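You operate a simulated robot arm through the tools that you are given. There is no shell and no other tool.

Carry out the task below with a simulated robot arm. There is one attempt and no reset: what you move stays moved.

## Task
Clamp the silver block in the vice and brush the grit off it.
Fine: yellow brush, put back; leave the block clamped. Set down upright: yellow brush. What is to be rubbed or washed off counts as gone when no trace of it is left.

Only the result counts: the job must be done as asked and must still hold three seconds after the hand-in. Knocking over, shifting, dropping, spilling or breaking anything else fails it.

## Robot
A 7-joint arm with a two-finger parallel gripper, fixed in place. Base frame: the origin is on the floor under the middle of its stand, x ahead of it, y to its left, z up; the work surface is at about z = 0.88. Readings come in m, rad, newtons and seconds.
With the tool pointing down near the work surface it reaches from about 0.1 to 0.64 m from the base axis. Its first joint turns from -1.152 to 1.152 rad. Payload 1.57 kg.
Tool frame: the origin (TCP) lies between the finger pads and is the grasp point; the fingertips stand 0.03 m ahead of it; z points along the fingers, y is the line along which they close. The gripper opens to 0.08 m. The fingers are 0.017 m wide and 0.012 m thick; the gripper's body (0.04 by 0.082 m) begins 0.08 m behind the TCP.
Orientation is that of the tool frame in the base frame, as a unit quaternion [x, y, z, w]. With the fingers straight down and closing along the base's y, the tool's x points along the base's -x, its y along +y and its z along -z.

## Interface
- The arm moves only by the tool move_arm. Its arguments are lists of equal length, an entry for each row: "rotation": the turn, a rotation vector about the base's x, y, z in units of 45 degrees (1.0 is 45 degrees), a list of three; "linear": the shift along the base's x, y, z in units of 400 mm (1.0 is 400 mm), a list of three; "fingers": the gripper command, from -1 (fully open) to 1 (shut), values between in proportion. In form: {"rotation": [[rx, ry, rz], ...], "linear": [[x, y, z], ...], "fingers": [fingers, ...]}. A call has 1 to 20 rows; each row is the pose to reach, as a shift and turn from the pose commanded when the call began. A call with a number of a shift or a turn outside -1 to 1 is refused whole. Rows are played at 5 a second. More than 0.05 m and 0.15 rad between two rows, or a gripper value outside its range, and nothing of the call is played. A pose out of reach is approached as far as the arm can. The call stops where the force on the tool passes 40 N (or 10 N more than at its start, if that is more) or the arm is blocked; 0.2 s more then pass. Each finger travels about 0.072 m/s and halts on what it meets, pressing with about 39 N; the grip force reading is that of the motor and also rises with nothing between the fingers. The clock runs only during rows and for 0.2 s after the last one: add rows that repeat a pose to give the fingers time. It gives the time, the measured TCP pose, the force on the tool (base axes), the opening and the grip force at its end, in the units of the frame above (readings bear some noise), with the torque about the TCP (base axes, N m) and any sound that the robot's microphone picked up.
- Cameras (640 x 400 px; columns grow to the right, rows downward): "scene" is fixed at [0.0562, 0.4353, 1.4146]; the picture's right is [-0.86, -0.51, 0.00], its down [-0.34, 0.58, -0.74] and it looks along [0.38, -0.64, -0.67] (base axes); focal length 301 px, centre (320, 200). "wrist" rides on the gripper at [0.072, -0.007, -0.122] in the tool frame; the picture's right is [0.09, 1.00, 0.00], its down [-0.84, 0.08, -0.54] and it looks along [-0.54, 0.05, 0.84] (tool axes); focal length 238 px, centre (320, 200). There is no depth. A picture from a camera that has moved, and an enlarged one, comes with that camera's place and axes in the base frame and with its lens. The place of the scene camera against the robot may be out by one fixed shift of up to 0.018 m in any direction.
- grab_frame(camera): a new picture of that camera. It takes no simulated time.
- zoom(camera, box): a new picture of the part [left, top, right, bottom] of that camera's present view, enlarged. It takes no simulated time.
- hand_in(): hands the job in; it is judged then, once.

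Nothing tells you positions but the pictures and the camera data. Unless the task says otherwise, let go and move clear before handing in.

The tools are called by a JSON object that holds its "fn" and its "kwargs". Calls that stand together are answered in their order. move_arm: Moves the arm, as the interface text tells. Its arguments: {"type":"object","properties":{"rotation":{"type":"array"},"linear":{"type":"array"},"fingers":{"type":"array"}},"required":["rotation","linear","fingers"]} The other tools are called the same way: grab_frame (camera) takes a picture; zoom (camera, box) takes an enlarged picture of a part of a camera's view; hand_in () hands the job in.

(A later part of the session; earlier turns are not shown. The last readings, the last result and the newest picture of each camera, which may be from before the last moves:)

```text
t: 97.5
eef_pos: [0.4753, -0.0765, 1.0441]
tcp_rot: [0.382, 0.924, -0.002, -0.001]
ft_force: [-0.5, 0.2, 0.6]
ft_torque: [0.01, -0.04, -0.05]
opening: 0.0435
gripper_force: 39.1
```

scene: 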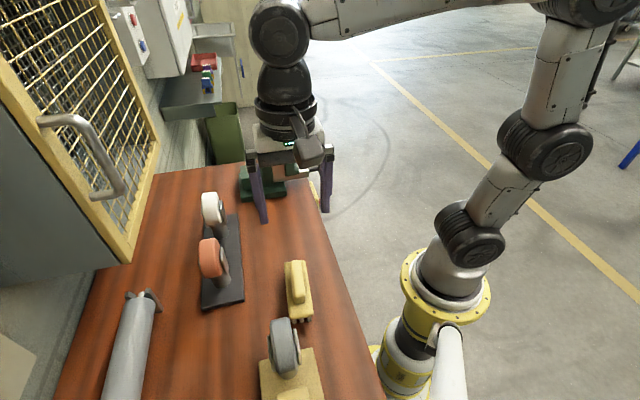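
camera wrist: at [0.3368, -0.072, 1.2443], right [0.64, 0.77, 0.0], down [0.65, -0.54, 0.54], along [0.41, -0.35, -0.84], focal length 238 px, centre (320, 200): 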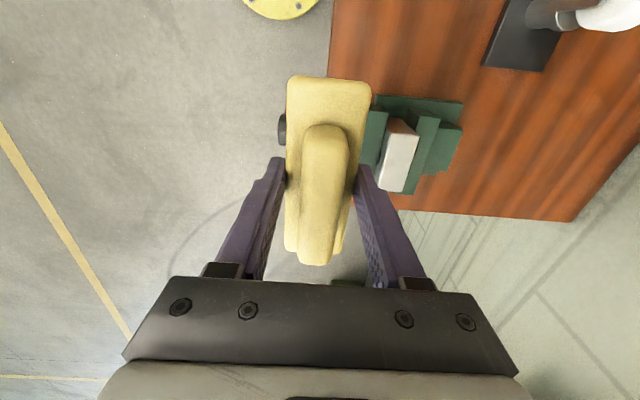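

Light contact. Crosswise zigzag now, pressing 0.8 mm further.

{"fn": "move_arm", "kwargs": {"rotation": [[0, 0, 0], [0, 0, 0], [0, 0, 0], [0, 0, 0], [0, 0, 0], [0, 0, 0], [0, 0, 0], [0, 0, 0], [0, 0, 0], [0, 0, 0], [0, 0, 0], [0, 0, 0], [0, 0, 0], [0, 0, 0], [0, 0, 0], [0, 0, 0], [0, 0, 0], [0, 0, 0], [0, 0, 0], [0, 0, 0]], "linear": [[0.0177, 0.0177, -0.002], [-0.0124, -0.023, -0.002], [0.0283, 0.0071, -0.002], [-0.0018, -0.0336, -0.002], [0.0283, 0.0071, -0.002], [-0.0124, -0.023, -0.002], [0.0177, 0.0177, -0.002], [-0.023, -0.0124, -0.002], [0.0071, 0.0283, -0.002], [-0.0336, -0.0018, -0.002], [0.0071, 0.0283, -0.002], [-0.023, -0.0124, -0.002], [0.0177, 0.0177, -0.002], [-0.0177, -0.0177, -0.002], [0.0204, 0.015, -0.002], [-0.015, -0.0204, -0.002], [0.0177, 0.0177, -0.002], [-0.0204, -0.015, -0.002], [0, 0, -0.002], [0, 0, -0.002]], "fingers": [1, 1, 1, 1, 1, 1, 1, 1, 1, 1, 1, 1, 1, 1, 1, 1, 1, 1, 1, 1]}}

{"fn": "zoom", "kwargs": {"camera": "scene", "box": [250, 115, 320, 175]}}

```text
t: 101.7
eef_pos: [0.4759, -0.0776, 1.0434]
tcp_rot: [0.383, 0.924, -0.001, -0.001]
ft_force: [-5.8, -5.9, 16.5]
ft_torque: [-0.18, 0.22, -0.01]
opening: 0.0433
gripper_force: 38.9
```

```text
6.67 times, centred on (285, 145) of scene
camera zoom: at [0.0557, 0.4352, 1.4147], right [-0.86, -0.51, 0.0], down [-0.34, 0.58, -0.74], along [0.38, -0.64, -0.67], focal length 2004 px, centre (553, 567)
```

zoom: 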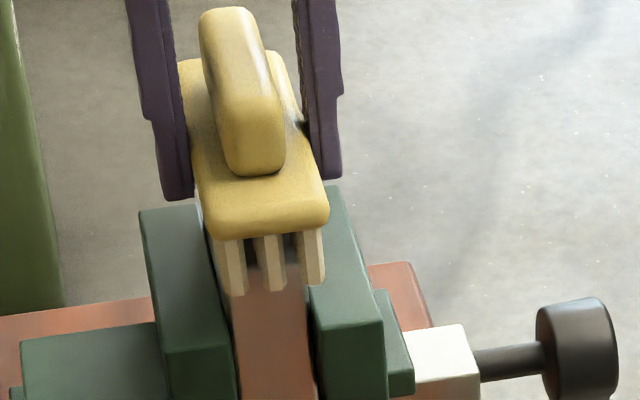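

Contact was ~17 N throughout. One more crosswise pass with a different phase, then I'll lift and inspect from the same vantage point.

{"fn": "move_arm", "kwargs": {"rotation": [[0, 0, 0], [0, 0, 0], [0, 0, 0], [0, 0, 0], [0, 0, 0], [0, 0, 0], [0, 0, 0], [0, 0, 0], [0, 0, 0], [0, 0, 0], [0, 0, 0], [0, 0, 0], [0, 0, 0], [0, 0, 0], [0, 0, 0], [0, 0, 0], [0, 0, 0], [0, 0, 0], [0, 0, 0], [0, 0, 0]], "linear": [[-0.0177, -0.0177, 0], [0.023, 0.0124, 0], [-0.0071, -0.0283, 0], [0.0336, 0.0018, 0], [-0.0071, -0.0283, 0], [0.023, 0.0124, 0], [-0.0177, -0.0177, 0], [0.0124, 0.023, 0], [-0.0283, -0.0071, 0], [0.0018, 0.0336, 0], [-0.0283, -0.0071, 0], [0.0124, 0.023, 0], [-0.0177, -0.0177, 0], [0.0177, 0.0177, 0], [-0.015, -0.0204, 0], [0.0204, 0.015, 0], [-0.0204, -0.015, 0], [0.015, 0.0204, 0], [0, 0, 0], [0, 0, 0]], "fingers": [1, 1, 1, 1, 1, 1, 1, 1, 1, 1, 1, 1, 1, 1, 1, 1, 1, 1, 1, 1]}}

{"fn": "move_arm", "kwargs": {"rotation": [[0, 0, 0], [0, 0, 0], [0, 0, 0], [0, 0, 0]], "linear": [[0, 0, 0.05], [0, 0, 0.12], [0, 0, 0.2], [0, 0, 0.2]], "fingers": [1, 1, 1, 1]}}

{"fn": "move_arm", "kwargs": {"rotation": [[0, 0, 0], [0, 0, 0], [0, 0, 0], [0, 0, 0]], "linear": [[-0.07, -0.033, 0], [-0.14, -0.067, 0], [-0.2073, -0.0993, 0], [-0.2073, -0.0993, 0]], "fingers": [1, 1, 1, 1]}}

{"fn": "zoom", "kwargs": {"camera": "scene", "box": [270, 136, 300, 160]}}

{"fn": "zoom", "kwargs": {"camera": "wrist", "box": [374, 155, 420, 197]}}

{"fn": "zoom", "kwargs": {"camera": "wrist", "box": [365, 110, 445, 200]}}

```text
t: 105.9
eef_pos: [0.4756, -0.0758, 1.0428]
tcp_rot: [0.384, 0.923, -0.001, -0.002]
ft_force: [2.1, 4.8, 9.1]
ft_torque: [0.19, -0.15, 0.0]
opening: 0.0433
gripper_force: 38.5
```

```text
t: 106.9
eef_pos: [0.4753, -0.0769, 1.1234]
tcp_rot: [0.382, 0.924, -0.001, -0.002]
ft_force: [-0.2, -0.6, -1.7]
ft_torque: [-0.02, 0.05, 0.0]
opening: 0.0434
gripper_force: 39.4
```

```text
t: 107.9
eef_pos: [0.3915, -0.1182, 1.1234]
tcp_rot: [0.383, 0.924, -0.002, -0.002]
ft_force: [-0.2, -1.0, -1.0]
ft_torque: [-0.01, 0.01, 0.03]
opening: 0.043
gripper_force: 39.1
```

```text
16.00 times, centred on (285, 148) of scene
camera zoom: at [0.0562, 0.4353, 1.4146], right [-0.86, -0.51, 0.0], down [-0.34, 0.58, -0.74], along [0.38, -0.64, -0.67], focal length 4810 px, centre (880, 1032)
```

zoom: 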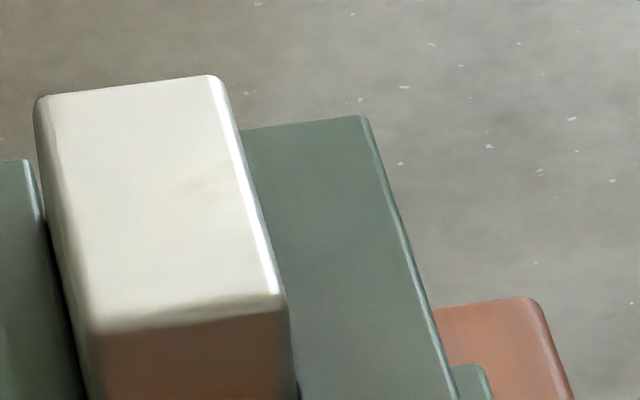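

```text
9.52 times, centred on (397, 176) of wrist
camera zoom: at [0.3367, -0.0724, 1.2448], right [0.64, 0.77, 0.0], down [0.65, -0.54, 0.54], along [0.41, -0.35, -0.84], focal length 2270 px, centre (-413, 429)
```

zoom: 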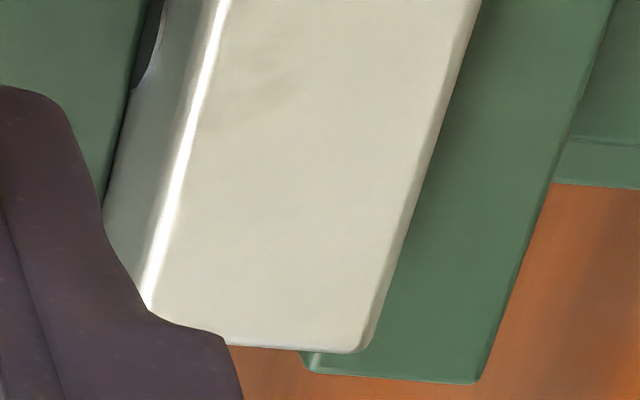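

```text
4.44 times, centred on (405, 155) of wrist
camera zoom: at [0.3367, -0.0724, 1.2448], right [0.64, 0.77, 0.0], down [0.65, -0.54, 0.54], along [0.41, -0.35, -0.84], focal length 1059 px, centre (-58, 400)
```

zoom: 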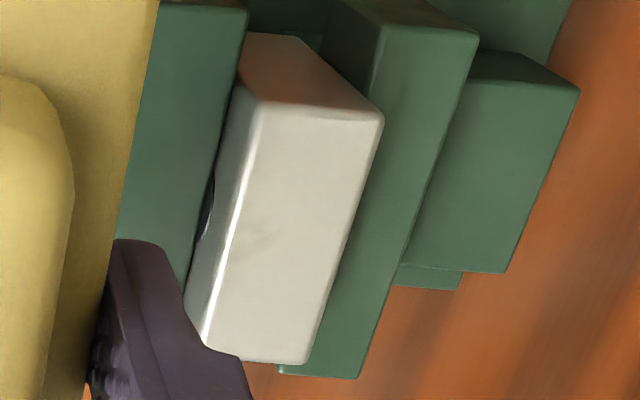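

The mark looks unchanged from this vantage, so I'll zoom in as far as possible to judge whether it is residue or just the metal's own finish.

{"fn": "zoom", "kwargs": {"camera": "wrist", "box": [382, 150, 414, 170]}}

{"fn": "zoom", "kwargs": {"camera": "wrist", "box": [386, 130, 418, 150]}}

{"fn": "zoom", "kwargs": {"camera": "wrist", "box": [376, 172, 408, 192]}}

```text
16.00 times, centred on (398, 160) of wrist
camera zoom: at [0.3367, -0.0724, 1.2448], right [0.64, 0.77, 0.0], down [0.65, -0.54, 0.54], along [0.41, -0.35, -0.84], focal length 3814 px, centre (-928, 840)
```

zoom: 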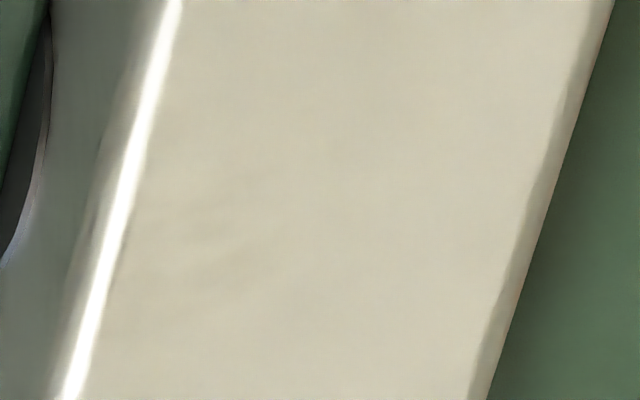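

```text
16.00 times, centred on (402, 140) of wrist
camera zoom: at [0.3367, -0.0724, 1.2448], right [0.64, 0.77, 0.0], down [0.65, -0.54, 0.54], along [0.41, -0.35, -0.84], focal length 3814 px, centre (-992, 1160)
```

zoom: 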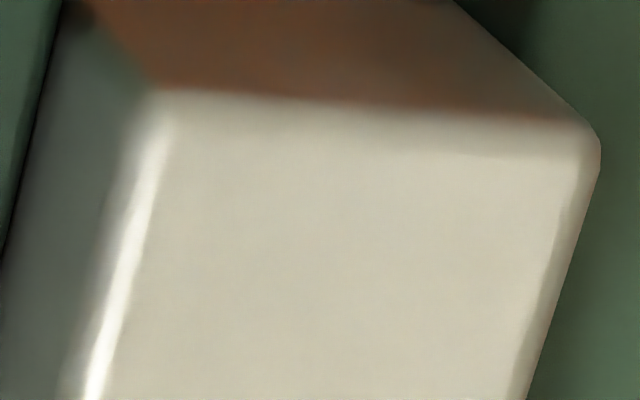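

```text
16.00 times, centred on (392, 182) of wrist
camera zoom: at [0.3367, -0.0724, 1.2448], right [0.64, 0.77, 0.0], down [0.65, -0.54, 0.54], along [0.41, -0.35, -0.84], focal length 3814 px, centre (-832, 488)
```

zoom: 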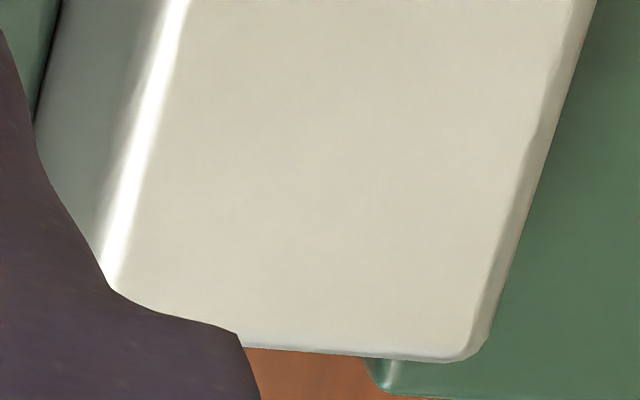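

A very faint ghost of the grit pattern is still there, at the spot where it was thickest. I'll brush again with firmer pressure, longer strokes over the whole face.

{"fn": "move_arm", "kwargs": {"rotation": [[0, 0, 0], [0, 0, 0], [0, 0, 0], [0, 0, 0], [0, 0, 0], [0, 0, 0], [0, 0, 0], [0, 0, 0]], "linear": [[0.07, 0.033, 0], [0.14, 0.067, 0], [0.2073, 0.0993, 0], [0.2073, 0.0993, -0.1], [0.2073, 0.0993, -0.17], [0.2073, 0.0993, -0.197], [0.2073, 0.0993, -0.2], [0.2073, 0.0993, -0.2]], "fingers": [1, 1, 1, 1, 1, 1, 1, 1]}}

{"fn": "move_arm", "kwargs": {"rotation": [[0, 0, 0], [0, 0, 0]], "linear": [[0, 0, -0.002], [0, 0, -0.002]], "fingers": [1, 1]}}

```text
t: 109.7
eef_pos: [0.4752, -0.0762, 1.0416]
tcp_rot: [0.382, 0.924, -0.002, -0.001]
ft_force: [-0.9, 0.9, 4.5]
ft_torque: [0.05, 0.08, 0.0]
opening: 0.0433
gripper_force: 39.1
```

```text
t: 110.3
eef_pos: [0.4757, -0.0776, 1.0424]
tcp_rot: [0.382, 0.924, -0.001, 0.0]
ft_force: [-4.4, 0.2, 11.7]
ft_torque: [0.19, 0.29, -0.01]
opening: 0.0432
gripper_force: 38.9
```

Contact ≈ 13 N. Long, firm strokes along the full length with side drift.

{"fn": "move_arm", "kwargs": {"rotation": [[0, 0, 0], [0, 0, 0], [0, 0, 0], [0, 0, 0], [0, 0, 0], [0, 0, 0], [0, 0, 0], [0, 0, 0], [0, 0, 0], [0, 0, 0], [0, 0, 0], [0, 0, 0], [0, 0, 0], [0, 0, 0], [0, 0, 0], [0, 0, 0], [0, 0, 0], [0, 0, 0], [0, 0, 0], [0, 0, 0]], "linear": [[0.031, -0.031, -0.001], [0.062, -0.062, -0.001], [0.036, -0.026, -0.001], [0.005, 0.005, -0.001], [-0.026, 0.036, -0.001], [-0.057, 0.067, -0.001], [-0.021, 0.041, -0.001], [0.01, 0.01, -0.001], [0.041, -0.021, -0.001], [0.067, -0.057, -0.001], [0.031, -0.031, -0.001], [-0.005, -0.005, -0.001], [-0.036, 0.026, -0.001], [-0.072, 0.052, -0.001], [-0.041, 0.021, -0.001], [-0.01, -0.01, -0.001], [0.021, -0.041, -0.001], [0.057, -0.067, -0.001], [0.031, -0.031, -0.001], [0, 0, -0.001]], "fingers": [1, 1, 1, 1, 1, 1, 1, 1, 1, 1, 1, 1, 1, 1, 1, 1, 1, 1, 1, 1]}}

{"fn": "move_arm", "kwargs": {"rotation": [[0, 0, 0], [0, 0, 0], [0, 0, 0], [0, 0, 0]], "linear": [[0, 0, 0.05], [0, 0, 0.12], [0, 0, 0.2], [0, 0, 0.2]], "fingers": [1, 1, 1, 1]}}

{"fn": "move_arm", "kwargs": {"rotation": [[0, 0, 0], [0, 0, 0], [0, 0, 0], [0, 0, 0]], "linear": [[-0.07, -0.033, 0], [-0.14, -0.067, 0], [-0.2073, -0.0993, 0], [-0.2073, -0.0993, 0]], "fingers": [1, 1, 1, 1]}}

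{"fn": "zoom", "kwargs": {"camera": "wrist", "box": [374, 155, 420, 197]}}

{"fn": "zoom", "kwargs": {"camera": "wrist", "box": [382, 150, 414, 170]}}

{"fn": "zoom", "kwargs": {"camera": "scene", "box": [270, 136, 300, 160]}}

```text
t: 114.5
eef_pos: [0.4753, -0.0791, 1.0422]
tcp_rot: [0.383, 0.924, -0.001, 0.0]
ft_force: [4.2, -4.7, 11.6]
ft_torque: [-0.5, -0.5, 0.0]
opening: 0.043
gripper_force: 39.2
```

```text
t: 115.5
eef_pos: [0.4747, -0.0769, 1.1203]
tcp_rot: [0.382, 0.924, -0.001, -0.002]
ft_force: [0.0, 0.2, -0.6]
ft_torque: [-0.01, 0.01, 0.0]
opening: 0.0433
gripper_force: 39.7
```

```text
t: 116.5
eef_pos: [0.3914, -0.1166, 1.1215]
tcp_rot: [0.383, 0.924, -0.001, -0.002]
ft_force: [-0.2, -0.7, -1.8]
ft_torque: [-0.01, 0.01, -0.01]
opening: 0.0431
gripper_force: 38.9
```

```text
9.52 times, centred on (397, 176) of wrist
camera zoom: at [0.3361, -0.0721, 1.2436], right [0.64, 0.77, 0.0], down [0.65, -0.54, 0.54], along [0.41, -0.35, -0.84], focal length 2270 px, centre (-413, 429)
```

zoom: 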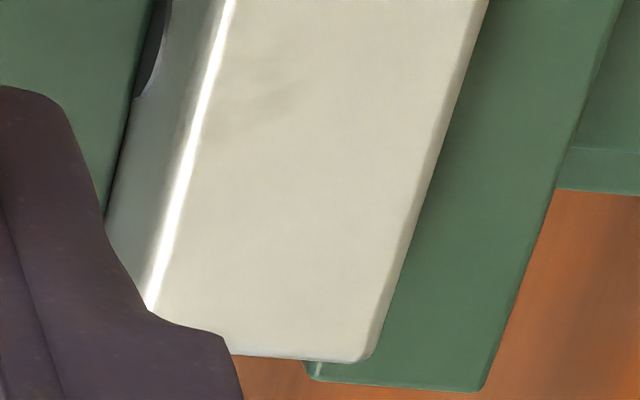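

```text
16.00 times, centred on (398, 160) of wrist
camera zoom: at [0.3361, -0.0721, 1.2436], right [0.64, 0.77, 0.0], down [0.65, -0.54, 0.54], along [0.41, -0.35, -0.84], focal length 3814 px, centre (-928, 840)
```

zoom: 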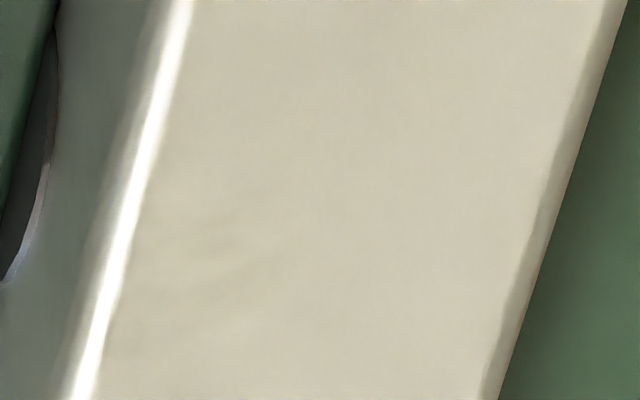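

```text
16.00 times, centred on (285, 148) of scene
camera zoom: at [0.0562, 0.4353, 1.4146], right [-0.86, -0.51, 0.0], down [-0.34, 0.58, -0.74], along [0.38, -0.64, -0.67], focal length 4810 px, centre (880, 1032)
```

zoom: 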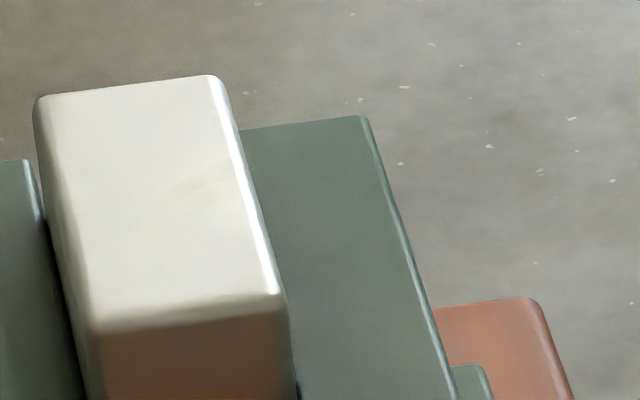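

The mark isn't fading, and the torques suggest the flat brush mostly bears on the block's edges rather than its middle. I'll tilt the brush about 4° and use its end bristles right on the centre of the face.

{"fn": "move_arm", "kwargs": {"rotation": [[0, 0, 0], [0, 0, 0], [0, 0, 0], [-0.0629, -0.0629, 0], [-0.0629, -0.0629, 0], [-0.0629, -0.0629, 0], [-0.0629, -0.0629, 0], [-0.0629, -0.0629, 0]], "linear": [[0.1, 0.003, 0], [0.2, 0.006, 0], [0.2973, 0.0093, 0], [0.2973, 0.0093, 0], [0.2973, 0.0093, -0.08], [0.2973, 0.0093, -0.15], [0.2973, 0.0093, -0.177], [0.2973, 0.0093, -0.177]], "fingers": [1, 1, 1, 1, 1, 1, 1, 1]}}

{"fn": "zoom", "kwargs": {"camera": "scene", "box": [240, 105, 320, 175]}}

{"fn": "grab_frame", "kwargs": {"camera": "wrist"}}

```text
t: 118.3
eef_pos: [0.5117, -0.1132, 1.0497]
tcp_rot: [0.383, 0.923, -0.015, 0.031]
ft_force: [0.3, 0.6, -1.4]
ft_torque: [-0.01, 0.02, 0.0]
opening: 0.0434
gripper_force: 38.9
```

```text
5.71 times, centred on (280, 140) of scene
camera zoom: at [0.0562, 0.4353, 1.4146], right [-0.86, -0.51, 0.0], down [-0.34, 0.58, -0.74], along [0.38, -0.64, -0.67], focal length 1718 px, centre (549, 543)
```

zoom: 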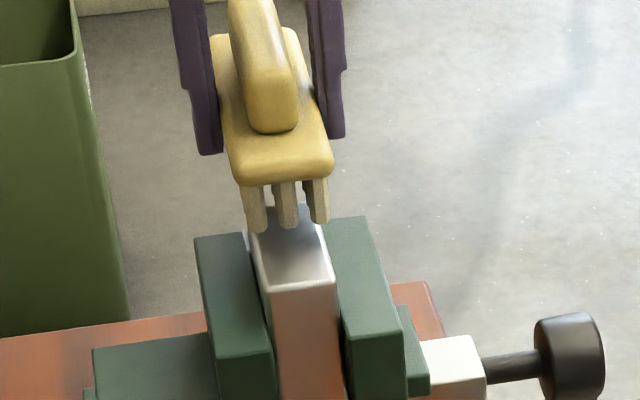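

```text
taken
camera wrist: at [0.4502, -0.0619, 1.1678], right [0.64, 0.77, -0.01], down [0.62, -0.51, 0.6], along [0.45, -0.39, -0.8], focal length 238 px, centre (320, 200)
```

wrist: 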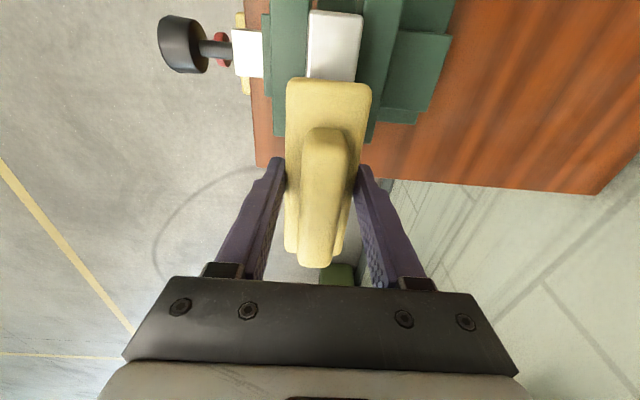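

The end bristles are right over the block's centre. Lowering in small steps to touch.

{"fn": "move_arm", "kwargs": {"rotation": [[0, 0, 0], [0, 0, 0], [0, 0, 0]], "linear": [[0, 0, -0.004], [0, 0, -0.0065], [0, 0, -0.0065]], "fingers": [1, 1, 1]}}

{"fn": "move_arm", "kwargs": {"rotation": [[0, 0, 0], [0, 0, 0]], "linear": [[0, 0, -0.0025], [0, 0, -0.0025]], "fingers": [1, 1]}}

```text
t: 119.1
eef_pos: [0.5117, -0.1129, 1.0476]
tcp_rot: [0.383, 0.923, -0.014, 0.03]
ft_force: [-0.7, 0.2, -1.1]
ft_torque: [-0.02, -0.01, -0.02]
opening: 0.0431
gripper_force: 38.8
```

```text
t: 119.7
eef_pos: [0.5114, -0.1136, 1.0461]
tcp_rot: [0.383, 0.923, -0.015, 0.031]
ft_force: [0.1, -0.1, -0.7]
ft_torque: [0.0, -0.02, -0.02]
opening: 0.0434
gripper_force: 38.8
```

No contact yet at z≈1.047. Continuing down in 1 mm steps.

{"fn": "move_arm", "kwargs": {"rotation": [[0, 0, 0], [0, 0, 0]], "linear": [[0, 0, -0.0025], [0, 0, -0.0025]], "fingers": [1, 1]}}

{"fn": "move_arm", "kwargs": {"rotation": [[0, 0, 0], [0, 0, 0]], "linear": [[0, 0, -0.0025], [0, 0, -0.0025]], "fingers": [1, 1]}}

```text
t: 120.3
eef_pos: [0.51, -0.1129, 1.0463]
tcp_rot: [0.383, 0.923, -0.015, 0.031]
ft_force: [0.8, -0.2, -2.0]
ft_torque: [0.03, 0.01, 0.01]
opening: 0.0431
gripper_force: 38.9
```

```text
t: 120.9
eef_pos: [0.511, -0.1122, 1.0456]
tcp_rot: [0.382, 0.923, -0.014, 0.031]
ft_force: [-0.6, -0.9, -0.4]
ft_torque: [0.02, -0.04, -0.01]
opening: 0.0432
gripper_force: 39.0
```

{"fn": "move_arm", "kwargs": {"rotation": [[0, 0, 0], [0, 0, 0]], "linear": [[0, 0, -0.002], [0, 0, -0.002]], "fingers": [1, 1]}}

{"fn": "zoom", "kwargs": {"camera": "scene", "box": [255, 125, 315, 170]}}

```text
t: 121.5
eef_pos: [0.5111, -0.1126, 1.0443]
tcp_rot: [0.382, 0.923, -0.015, 0.031]
ft_force: [-0.6, 0.8, -0.5]
ft_torque: [0.01, 0.01, 0.01]
opening: 0.0432
gripper_force: 39.4
```

```text
8.89 times, centred on (285, 148) of scene
camera zoom: at [0.0562, 0.4353, 1.4146], right [-0.86, -0.51, 0.0], down [-0.34, 0.58, -0.74], along [0.38, -0.64, -0.67], focal length 2672 px, centre (631, 667)
```

zoom: 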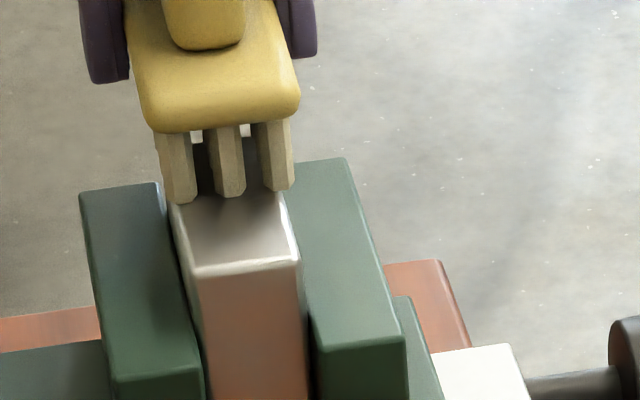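

Bristles are nearly touching. A bit further down.

{"fn": "move_arm", "kwargs": {"rotation": [[0, 0, 0], [0, 0, 0]], "linear": [[0, 0, -0.002], [0, 0, -0.002]], "fingers": [1, 1]}}

{"fn": "move_arm", "kwargs": {"rotation": [[0, 0, 0], [0, 0, 0]], "linear": [[0, 0, -0.002], [0, 0, -0.002]], "fingers": [1, 1]}}

```text
t: 122.1
eef_pos: [0.5112, -0.113, 1.0442]
tcp_rot: [0.383, 0.923, -0.014, 0.032]
ft_force: [-1.2, 0.1, 4.6]
ft_torque: [0.27, 0.28, 0.03]
opening: 0.0435
gripper_force: 39.2
```

```text
t: 122.7
eef_pos: [0.511, -0.1118, 1.045]
tcp_rot: [0.382, 0.924, -0.014, 0.032]
ft_force: [-1.9, -0.1, 14.3]
ft_torque: [0.54, 0.63, 0.06]
opening: 0.0433
gripper_force: 38.6
```

The end bristles now press right on the block's centre (~16 N, 52 mm from the TCP). I'll ease slightly and zigzag across the centre zone.

{"fn": "move_arm", "kwargs": {"rotation": [[0, 0, 0], [0, 0, 0], [0, 0, 0], [0, 0, 0], [0, 0, 0], [0, 0, 0], [0, 0, 0], [0, 0, 0], [0, 0, 0], [0, 0, 0], [0, 0, 0], [0, 0, 0], [0, 0, 0], [0, 0, 0], [0, 0, 0], [0, 0, 0], [0, 0, 0], [0, 0, 0], [0, 0, 0]], "linear": [[0.0141, 0.0141, 0.0005], [-0.0141, -0.0141, 0.0005], [0.0194, 0.0088, 0.0005], [-0.0088, -0.0194, 0.0005], [0.0247, 0.0035, 0.0005], [-0.0035, -0.0247, 0.0005], [0.03, -0.0018, 0.0005], [0.0018, -0.03, 0.0005], [0.0247, 0.0035, 0.0005], [-0.0088, -0.0194, 0.0005], [0.0141, 0.0141, 0.0005], [-0.0194, -0.0088, 0.0005], [0.0088, 0.0194, 0.0005], [-0.0247, -0.0035, 0.0005], [0.0035, 0.0247, 0.0005], [-0.0194, -0.0088, 0.0005], [0.0141, 0.0141, 0.0005], [0, 0, 0.0005], [0, 0, 0.0005]], "fingers": [1, 1, 1, 1, 1, 1, 1, 1, 1, 1, 1, 1, 1, 1, 1, 1, 1, 1, 1]}}

{"fn": "move_arm", "kwargs": {"rotation": [[0, 0, 0], [0, 0, 0], [0, 0, 0], [0, 0, 0]], "linear": [[0, 0, 0.05], [0, 0, 0.12], [0, 0, 0.2], [0, 0, 0.2]], "fingers": [1, 1, 1, 1]}}

{"fn": "zoom", "kwargs": {"camera": "scene", "box": [270, 136, 300, 160]}}

{"fn": "zoom", "kwargs": {"camera": "scene", "box": [230, 60, 330, 160]}}

```text
t: 126.7
eef_pos: [0.5107, -0.1132, 1.0428]
tcp_rot: [0.383, 0.923, -0.014, 0.029]
ft_force: [0.8, 1.4, 2.7]
ft_torque: [0.25, 0.04, -0.08]
opening: 0.0433
gripper_force: 38.9
```

```text
t: 127.7
eef_pos: [0.5115, -0.1127, 1.1224]
tcp_rot: [0.383, 0.923, -0.014, 0.03]
ft_force: [0.6, 0.0, -0.4]
ft_torque: [0.03, -0.04, -0.01]
opening: 0.0435
gripper_force: 38.6
```

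```text
16.00 times, centred on (285, 148) of scene
camera zoom: at [0.0562, 0.4353, 1.4146], right [-0.86, -0.51, 0.0], down [-0.34, 0.58, -0.74], along [0.38, -0.64, -0.67], focal length 4810 px, centre (880, 1032)
```

zoom: 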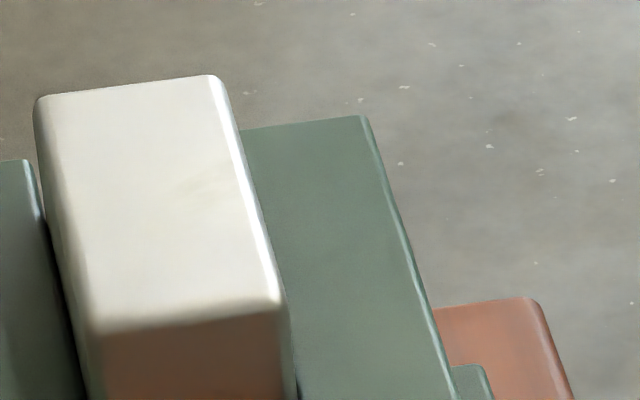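

```text
4.00 times, centred on (280, 110) of scene
camera zoom: at [0.0562, 0.4353, 1.4146], right [-0.86, -0.51, 0.0], down [-0.34, 0.58, -0.74], along [0.38, -0.64, -0.67], focal length 1202 px, centre (480, 560)
```

zoom: 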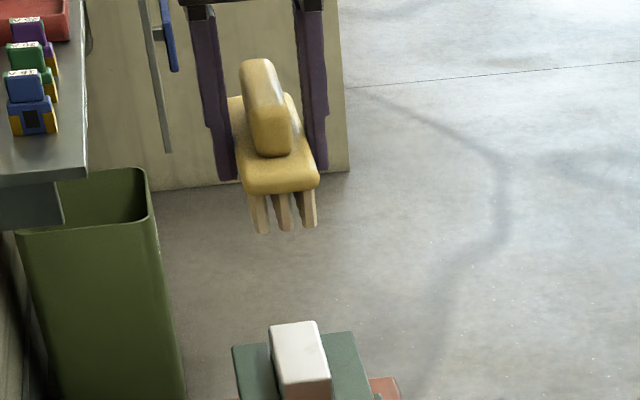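

I'll straighten the brush and return to the same side vantage point to compare the mark carefully.

{"fn": "move_arm", "kwargs": {"rotation": [[0.0629, 0.0629, 0], [0.0629, 0.0629, 0], [0.0629, 0.0629, 0], [0.0629, 0.0629, 0]], "linear": [[-0.1, -0.003, 0], [-0.2, -0.006, 0], [-0.2973, -0.0093, 0], [-0.2973, -0.0093, 0]], "fingers": [1, 1, 1, 1]}}

{"fn": "zoom", "kwargs": {"camera": "wrist", "box": [374, 155, 420, 197]}}

{"fn": "zoom", "kwargs": {"camera": "wrist", "box": [365, 110, 445, 200]}}

```text
t: 128.7
eef_pos: [0.3924, -0.1164, 1.1221]
tcp_rot: [0.382, 0.924, -0.001, -0.001]
ft_force: [0.0, -0.2, -1.9]
ft_torque: [0.0, 0.03, 0.02]
opening: 0.0433
gripper_force: 39.3
```

```text
9.52 times, centred on (397, 176) of wrist
camera zoom: at [0.3372, -0.0716, 1.2449], right [0.64, 0.77, 0.0], down [0.65, -0.54, 0.54], along [0.41, -0.35, -0.84], focal length 2270 px, centre (-413, 429)
```

zoom: 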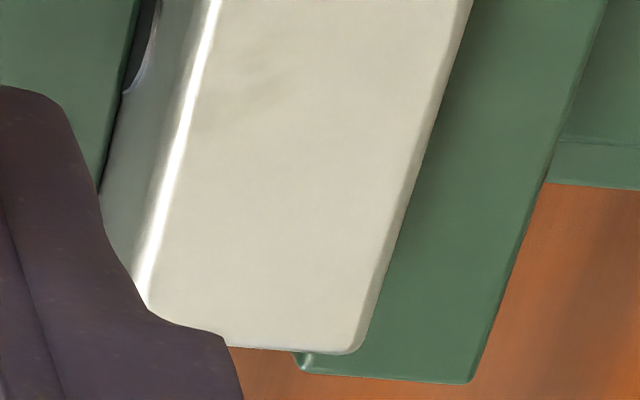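

```text
4.44 times, centred on (405, 155) of wrist
camera zoom: at [0.3372, -0.0716, 1.2449], right [0.64, 0.77, 0.0], down [0.65, -0.54, 0.54], along [0.41, -0.35, -0.84], focal length 1059 px, centre (-58, 400)
```

zoom: 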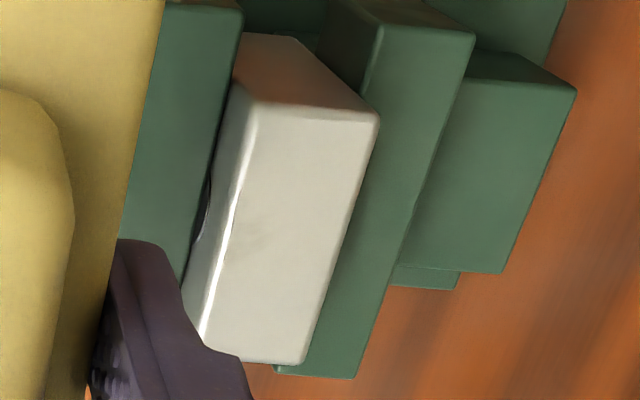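

The mark is perhaps slightly lighter, but present. I'll use the end bristles again with a steeper tilt so they press firmly on the centre, checking force as I go.

{"fn": "move_arm", "kwargs": {"rotation": [[0, 0, 0], [0, 0, 0], [-0.08, -0.08, 0], [-0.157, -0.157, 0], [-0.157, -0.157, 0], [-0.157, -0.157, 0], [-0.157, -0.157, 0], [-0.157, -0.157, 0]], "linear": [[0.1, 0.007, 0], [0.2, 0.014, 0], [0.2797, 0.0198, 0], [0.2797, 0.0198, 0], [0.2797, 0.0198, -0.08], [0.2797, 0.0198, -0.15], [0.2797, 0.0198, -0.178], [0.2797, 0.0198, -0.178]], "fingers": [1, 1, 1, 1, 1, 1, 1, 1]}}

{"fn": "move_arm", "kwargs": {"rotation": [[0, 0, 0], [0, 0, 0], [0, 0, 0]], "linear": [[0, 0, -0.004], [0, 0, -0.006], [0, 0, -0.006]], "fingers": [1, 1, 1]}}

{"fn": "zoom", "kwargs": {"camera": "scene", "box": [255, 115, 315, 170]}}

```text
t: 130.5
eef_pos: [0.5047, -0.1094, 1.0505]
tcp_rot: [0.381, 0.92, -0.035, 0.079]
ft_force: [-0.3, 0.3, -0.7]
ft_torque: [0.0, 0.01, 0.03]
opening: 0.0432
gripper_force: 38.6
```

```text
t: 131.3
eef_pos: [0.5041, -0.1081, 1.0492]
tcp_rot: [0.382, 0.92, -0.034, 0.078]
ft_force: [0.0, -0.3, -1.1]
ft_torque: [0.01, -0.02, 0.01]
opening: 0.0431
gripper_force: 39.6
```

```text
7.27 times, centred on (285, 142) of scene
camera zoom: at [0.0562, 0.4353, 1.4146], right [-0.86, -0.51, 0.0], down [-0.34, 0.58, -0.74], along [0.38, -0.64, -0.67], focal length 2186 px, centre (574, 618)
```

zoom: 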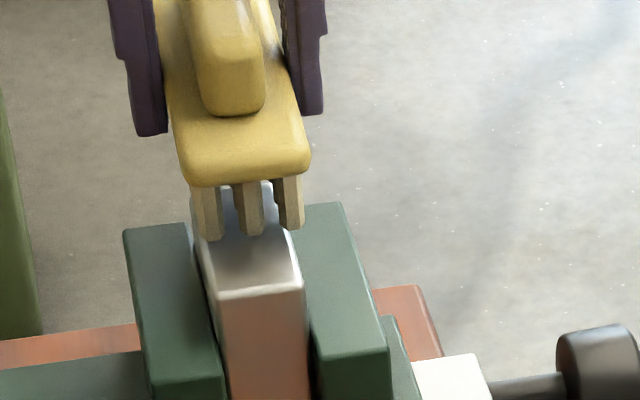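

{"fn": "move_arm", "kwargs": {"rotation": [[0, 0, 0], [0, 0, 0]], "linear": [[0, 0, -0.0025], [0, 0, -0.0025]], "fingers": [1, 1]}}

{"fn": "move_arm", "kwargs": {"rotation": [[0, 0, 0], [0, 0, 0]], "linear": [[0, 0, -0.0025], [0, 0, -0.0025]], "fingers": [1, 1]}}

{"fn": "move_arm", "kwargs": {"rotation": [[0, 0, 0], [0, 0, 0]], "linear": [[0, 0, -0.002], [0, 0, -0.002]], "fingers": [1, 1]}}

```text
t: 131.9
eef_pos: [0.5033, -0.1087, 1.048]
tcp_rot: [0.381, 0.921, -0.035, 0.079]
ft_force: [0.1, -1.0, -1.1]
ft_torque: [0.03, 0.01, 0.02]
opening: 0.0432
gripper_force: 39.4
```

```text
t: 132.5
eef_pos: [0.5042, -0.1077, 1.0467]
tcp_rot: [0.382, 0.92, -0.035, 0.079]
ft_force: [0.2, -0.7, 1.8]
ft_torque: [0.18, 0.08, 0.01]
opening: 0.0432
gripper_force: 38.7
```

```text
t: 133.1
eef_pos: [0.5036, -0.108, 1.0486]
tcp_rot: [0.382, 0.92, -0.034, 0.081]
ft_force: [-2.0, 0.6, 9.2]
ft_torque: [0.42, 0.39, 0.05]
opening: 0.0431
gripper_force: 39.0
```

Good: ~11 N at the end bristles. Now short strokes over the centre and the robot-side half, keeping slight downward pressure.

{"fn": "move_arm", "kwargs": {"rotation": [[0, 0, 0], [0, 0, 0], [0, 0, 0], [0, 0, 0], [0, 0, 0], [0, 0, 0], [0, 0, 0], [0, 0, 0], [0, 0, 0], [0, 0, 0], [0, 0, 0], [0, 0, 0], [0, 0, 0], [0, 0, 0], [0, 0, 0], [0, 0, 0], [0, 0, 0], [0, 0, 0], [0, 0, 0]], "linear": [[0.0088, -0.0088, 0], [0.0177, -0.0177, 0], [0.0265, -0.0265, -0.0002], [0.0106, -0.0248, -0.0004], [0.0018, -0.0159, -0.0005], [-0.0071, -0.0071, -0.0006], [-0.0053, -0.023, -0.0007], [0.0035, -0.0319, -0.0008], [0.0124, -0.0407, -0.0009], [0.0142, -0.0283, -0.001], [0.0283, -0.0142, -0.0011], [0.0035, -0.0319, -0.0012], [0.0212, -0.0071, -0.0013], [-0.0035, -0.0248, -0.0014], [0.0248, -0.0106, -0.0015], [0.0071, -0.0354, -0.0016], [0.0319, -0.0177, -0.0017], [0.0106, -0.0248, -0.0018], [0.0106, -0.0248, -0.0018]], "fingers": [1, 1, 1, 1, 1, 1, 1, 1, 1, 1, 1, 1, 1, 1, 1, 1, 1, 1, 1]}}

```text
t: 137.1
eef_pos: [0.5093, -0.119, 1.0463]
tcp_rot: [0.382, 0.92, -0.035, 0.079]
ft_force: [0.1, 0.5, -1.4]
ft_torque: [-0.01, 0.0, 0.01]
opening: 0.043
gripper_force: 38.6
```

Contact was lost as the brush rocked in the fingers. I'll lift, straighten and compare the mark again from the same vantage.

{"fn": "move_arm", "kwargs": {"rotation": [[0, 0, 0], [0, 0, 0], [0.08, 0.08, 0], [0.157, 0.157, 0], [0.157, 0.157, 0], [0.157, 0.157, 0], [0.157, 0.157, 0]], "linear": [[0, 0, 0.06], [0, 0, 0.12], [0, 0, 0.1918], [-0.1, 0, 0.1918], [-0.2, 0, 0.1918], [-0.2903, 0.005, 0.1918], [-0.2903, 0.005, 0.1918]], "fingers": [1, 1, 1, 1, 1, 1, 1]}}

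{"fn": "zoom", "kwargs": {"camera": "wrist", "box": [374, 155, 420, 197]}}

{"fn": "zoom", "kwargs": {"camera": "scene", "box": [270, 136, 300, 160]}}

{"fn": "grab_frame", "kwargs": {"camera": "wrist"}}

```text
t: 138.7
eef_pos: [0.3924, -0.1163, 1.122]
tcp_rot: [0.383, 0.924, -0.002, -0.001]
ft_force: [-0.7, 0.2, -1.5]
ft_torque: [0.02, 0.03, 0.01]
opening: 0.0431
gripper_force: 39.4
```

```text
9.52 times, centred on (397, 176) of wrist
camera zoom: at [0.3364, -0.0713, 1.2442], right [0.64, 0.77, 0.0], down [0.65, -0.54, 0.54], along [0.41, -0.35, -0.84], focal length 2270 px, centre (-413, 429)
```

zoom: 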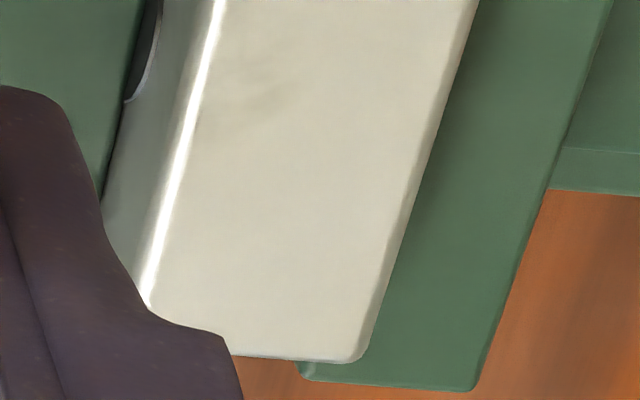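

```text
16.00 times, centred on (285, 148) of scene
camera zoom: at [0.0562, 0.4353, 1.4146], right [-0.86, -0.51, 0.0], down [-0.34, 0.58, -0.74], along [0.38, -0.64, -0.67], focal length 4810 px, centre (880, 1032)
```

zoom: 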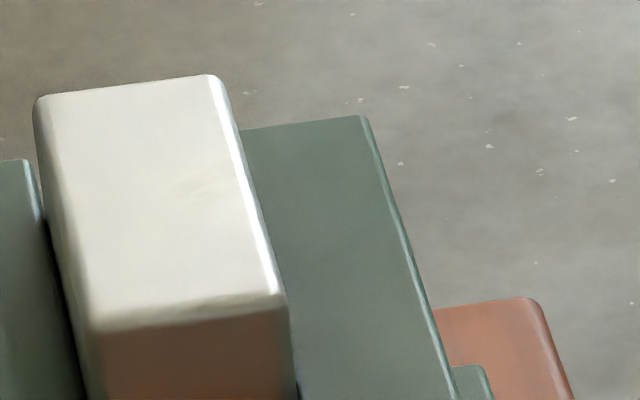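

```text
taken
camera wrist: at [0.3364, -0.0713, 1.2442], right [0.64, 0.77, 0.0], down [0.65, -0.54, 0.54], along [0.41, -0.35, -0.84], focal length 238 px, centre (320, 200)
```

wrist: 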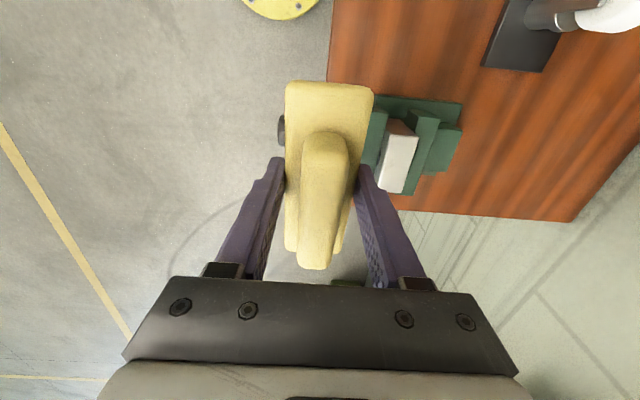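

The mark sits at a fixed spot, about 7 mm robot-side of centre, and both cameras agree, so it's on the surface. I'll roll the brush ~6° so that one full bristle row makes firm line contact along the block, and sweep that row across the whole face.

{"fn": "move_arm", "kwargs": {"rotation": [[0, 0, 0], [0, 0, 0], [0.0943, -0.0943, 0], [0.0943, -0.0943, 0], [0.0943, -0.0943, 0], [0.0943, -0.0943, 0], [0.0943, -0.0943, 0]], "linear": [[0.07, 0.034, 0], [0.14, 0.068, 0], [0.21, 0.1023, 0], [0.21, 0.1023, -0.08], [0.21, 0.1023, -0.15], [0.21, 0.1023, -0.184], [0.21, 0.1023, -0.184]], "fingers": [1, 1, 1, 1, 1, 1, 1]}}

{"fn": "move_arm", "kwargs": {"rotation": [[0, 0, 0], [0, 0, 0], [0, 0, 0]], "linear": [[0, 0, -0.004], [0, 0, -0.007], [0, 0, -0.007]], "fingers": [1, 1, 1]}}

{"fn": "zoom", "kwargs": {"camera": "scene", "box": [250, 115, 320, 175]}}

```text
t: 140.3
eef_pos: [0.476, -0.0762, 1.0488]
tcp_rot: [0.382, 0.923, 0.047, 0.017]
ft_force: [-0.4, -0.3, -0.2]
ft_torque: [0.02, -0.05, 0.0]
opening: 0.0434
gripper_force: 38.8
```

```text
t: 141.1
eef_pos: [0.4767, -0.0768, 1.0444]
tcp_rot: [0.382, 0.923, 0.047, 0.019]
ft_force: [0.7, 0.7, -1.3]
ft_torque: [-0.02, -0.01, -0.01]
opening: 0.0434
gripper_force: 39.1
```

```text
6.67 times, centred on (285, 145) of scene
camera zoom: at [0.0562, 0.4353, 1.4146], right [-0.86, -0.51, 0.0], down [-0.34, 0.58, -0.74], along [0.38, -0.64, -0.67], focal length 2004 px, centre (553, 567)
```

zoom: 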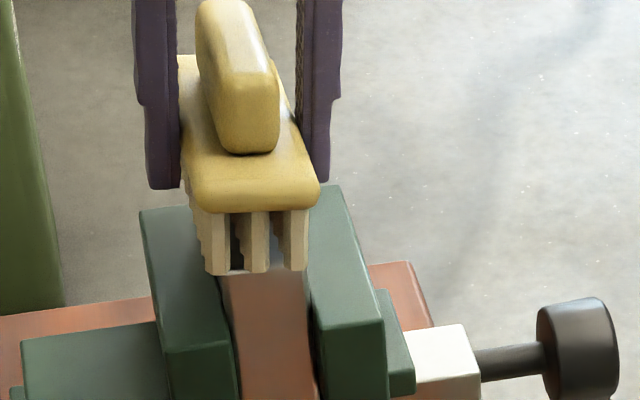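

{"fn": "move_arm", "kwargs": {"rotation": [[0, 0, 0], [0, 0, 0]], "linear": [[0, 0, -0.0025], [0, 0, -0.0025]], "fingers": [1, 1]}}

{"fn": "move_arm", "kwargs": {"rotation": [[0, 0, 0], [0, 0, 0]], "linear": [[0, 0, -0.002], [0, 0, -0.002]], "fingers": [1, 1]}}

{"fn": "move_arm", "kwargs": {"rotation": [[0, 0, 0], [0, 0, 0]], "linear": [[0, 0, -0.002], [0, 0, -0.002]], "fingers": [1, 1]}}

```text
t: 141.7
eef_pos: [0.477, -0.0753, 1.0459]
tcp_rot: [0.382, 0.923, 0.046, 0.019]
ft_force: [-0.7, -1.2, -0.3]
ft_torque: [-0.08, -0.02, -0.03]
opening: 0.0434
gripper_force: 39.1
```

```text
t: 142.3
eef_pos: [0.4763, -0.0766, 1.0443]
tcp_rot: [0.382, 0.923, 0.047, 0.02]
ft_force: [-0.5, -1.5, 5.3]
ft_torque: [-0.27, -0.09, 0.01]
opening: 0.0432
gripper_force: 38.7
```

```text
t: 142.9
eef_pos: [0.476, -0.0759, 1.0442]
tcp_rot: [0.382, 0.923, 0.048, 0.021]
ft_force: [0.6, -2.7, 10.6]
ft_torque: [-0.54, -0.2, -0.09]
opening: 0.0433
gripper_force: 39.3
```

The rolled row touches, but only at the block's far edge because the brush is pitched in the fingers. I'll correct the pitch by ~4° and re-touch.

{"fn": "move_arm", "kwargs": {"rotation": [[0, 0, 0], [-0.0629, -0.0629, 0], [-0.0629, -0.0629, 0], [-0.0629, -0.0629, 0]], "linear": [[0, 0, 0.01], [0, 0, 0.01], [0, 0, 0.004], [0, 0, 0.004]], "fingers": [1, 1, 1, 1]}}

{"fn": "move_arm", "kwargs": {"rotation": [[0, 0, 0], [0, 0, 0]], "linear": [[0, 0, -0.002], [0, 0, -0.002]], "fingers": [1, 1]}}

{"fn": "move_arm", "kwargs": {"rotation": [[0, 0, 0], [0, 0, 0]], "linear": [[0, 0, -0.002], [0, 0, -0.002]], "fingers": [1, 1]}}

```text
t: 143.9
eef_pos: [0.4767, -0.076, 1.044]
tcp_rot: [0.38, 0.923, 0.034, 0.051]
ft_force: [0.5, -0.7, -1.1]
ft_torque: [0.02, 0.02, 0.01]
opening: 0.0431
gripper_force: 39.2
```

```text
t: 144.5
eef_pos: [0.4766, -0.077, 1.0434]
tcp_rot: [0.381, 0.923, 0.034, 0.051]
ft_force: [0.2, 0.2, -1.6]
ft_torque: [-0.03, 0.0, 0.0]
opening: 0.0432
gripper_force: 39.3
```

```text
t: 145.1
eef_pos: [0.4774, -0.076, 1.0419]
tcp_rot: [0.38, 0.923, 0.033, 0.051]
ft_force: [0.3, 0.3, -1.4]
ft_torque: [-0.01, 0.01, 0.02]
opening: 0.0433
gripper_force: 38.5
```

{"fn": "move_arm", "kwargs": {"rotation": [[0, 0, 0], [0, 0, 0]], "linear": [[0, 0, -0.002], [0, 0, -0.002]], "fingers": [1, 1]}}

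{"fn": "move_arm", "kwargs": {"rotation": [[0, 0, 0], [0, 0, 0]], "linear": [[0, 0, -0.002], [0, 0, -0.002]], "fingers": [1, 1]}}

{"fn": "move_arm", "kwargs": {"rotation": [[0, 0, 0], [0, 0, 0]], "linear": [[0, 0, -0.002], [0, 0, -0.002]], "fingers": [1, 1]}}

```text
t: 145.7
eef_pos: [0.4758, -0.0765, 1.0426]
tcp_rot: [0.38, 0.923, 0.034, 0.051]
ft_force: [-0.2, 0.5, -1.0]
ft_torque: [-0.01, -0.01, 0.03]
opening: 0.0433
gripper_force: 38.8
```

```text
t: 146.3
eef_pos: [0.4769, -0.0762, 1.0418]
tcp_rot: [0.381, 0.923, 0.034, 0.05]
ft_force: [-0.8, -0.6, 0.8]
ft_torque: [-0.17, 0.0, -0.03]
opening: 0.0434
gripper_force: 38.8
```

```text
t: 146.9
eef_pos: [0.477, -0.0764, 1.0412]
tcp_rot: [0.381, 0.923, 0.035, 0.052]
ft_force: [-0.8, -0.5, 6.9]
ft_torque: [-0.33, -0.07, -0.06]
opening: 0.0431
gripper_force: 38.6
```

Contact is still at the far edge, so more pitch correction is needed: another 4°.

{"fn": "move_arm", "kwargs": {"rotation": [[0, 0, 0], [-0.0629, -0.0629, 0], [-0.0629, -0.0629, 0], [-0.0629, -0.0629, 0]], "linear": [[0, 0, 0.008], [0, 0, 0.008], [0, 0, 0], [0, 0, 0]], "fingers": [1, 1, 1, 1]}}

{"fn": "move_arm", "kwargs": {"rotation": [[0, 0, 0], [0, 0, 0]], "linear": [[0, 0, -0.002], [0, 0, -0.002]], "fingers": [1, 1]}}

{"fn": "zoom", "kwargs": {"camera": "scene", "box": [250, 115, 320, 175]}}

```text
t: 147.9
eef_pos: [0.4776, -0.0762, 1.043]
tcp_rot: [0.377, 0.922, 0.02, 0.085]
ft_force: [-5.5, 3.5, 18.6]
ft_torque: [0.39, 0.93, -0.06]
opening: 0.0432
gripper_force: 39.0
```

```text
t: 148.5
eef_pos: [0.4767, -0.0764, 1.0419]
tcp_rot: [0.377, 0.922, 0.021, 0.085]
ft_force: [0.6, 5.2, 22.8]
ft_torque: [0.49, 0.86, -0.12]
opening: 0.0434
gripper_force: 39.1
```

```text
6.67 times, centred on (285, 145) of scene
camera zoom: at [0.0559, 0.4355, 1.4146], right [-0.86, -0.51, 0.0], down [-0.34, 0.58, -0.74], along [0.38, -0.64, -0.67], focal length 2004 px, centre (553, 567)
```

zoom: 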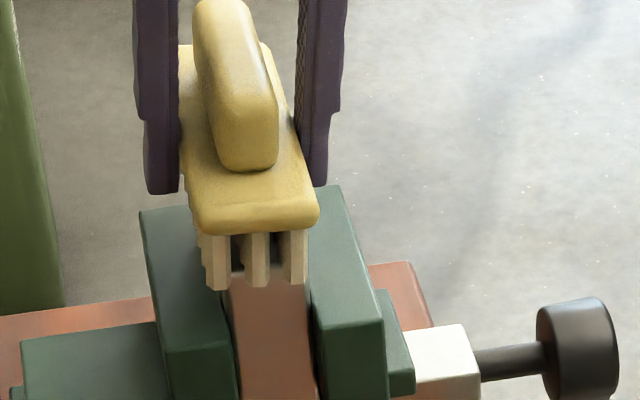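

Now it bears on the near edge, so the right pitch is in between. Rotating back 2°.

{"fn": "move_arm", "kwargs": {"rotation": [[0.0157, 0.0157, 0], [0.0314, 0.0314, 0], [0.0314, 0.0314, 0]], "linear": [[0, 0, 0.001], [0, 0, 0.001], [0, 0, 0.001]], "fingers": [1, 1, 1]}}

```text
t: 149.3
eef_pos: [0.4772, -0.077, 1.0404]
tcp_rot: [0.38, 0.922, 0.027, 0.067]
ft_force: [3.9, -3.9, 12.2]
ft_torque: [-0.54, -0.26, 0.1]
opening: 0.0436
gripper_force: 38.8
```

The contact is now spread along the row (resultant near the middle, ~14 N). I'll sweep this row across the whole face, concentrating on the spot.

{"fn": "move_arm", "kwargs": {"rotation": [[0, 0, 0], [0, 0, 0], [0, 0, 0], [0, 0, 0], [0, 0, 0], [0, 0, 0], [0, 0, 0], [0, 0, 0], [0, 0, 0], [0, 0, 0], [0, 0, 0], [0, 0, 0], [0, 0, 0], [0, 0, 0], [0, 0, 0], [0, 0, 0], [0, 0, 0], [0, 0, 0], [0, 0, 0]], "linear": [[0.0106, 0.0035, -0.0003], [0.0106, 0.0177, -0.0003], [0.0248, 0.0177, -0.0003], [0.0248, 0.0319, -0.0003], [0.0389, 0.0319, -0.0003], [0.0425, 0.0496, -0.0003], [0.0425, 0.0283, -0.0003], [0.0177, 0.0319, -0.0003], [0.0248, 0.0106, -0.0003], [0.0035, 0.0177, -0.0003], [0.0106, -0.0035, -0.0003], [0.0248, -0.0035, -0.0003], [0.0177, 0.0177, -0.0003], [-0.0071, 0.0212, -0.0003], [0.0071, 0.0212, -0.0003], [0.0124, -0.0018, -0.0003], [0.0283, 0.0071, -0.0003], [0.0106, 0.0106, -0.0003], [0.0106, 0.0106, -0.0003]], "fingers": [1, 1, 1, 1, 1, 1, 1, 1, 1, 1, 1, 1, 1, 1, 1, 1, 1, 1, 1]}}

```text
t: 153.3
eef_pos: [0.4811, -0.0709, 1.0399]
tcp_rot: [0.379, 0.922, 0.027, 0.067]
ft_force: [3.1, -0.4, 6.3]
ft_torque: [-0.2, -0.11, 0.07]
opening: 0.0432
gripper_force: 39.0
```

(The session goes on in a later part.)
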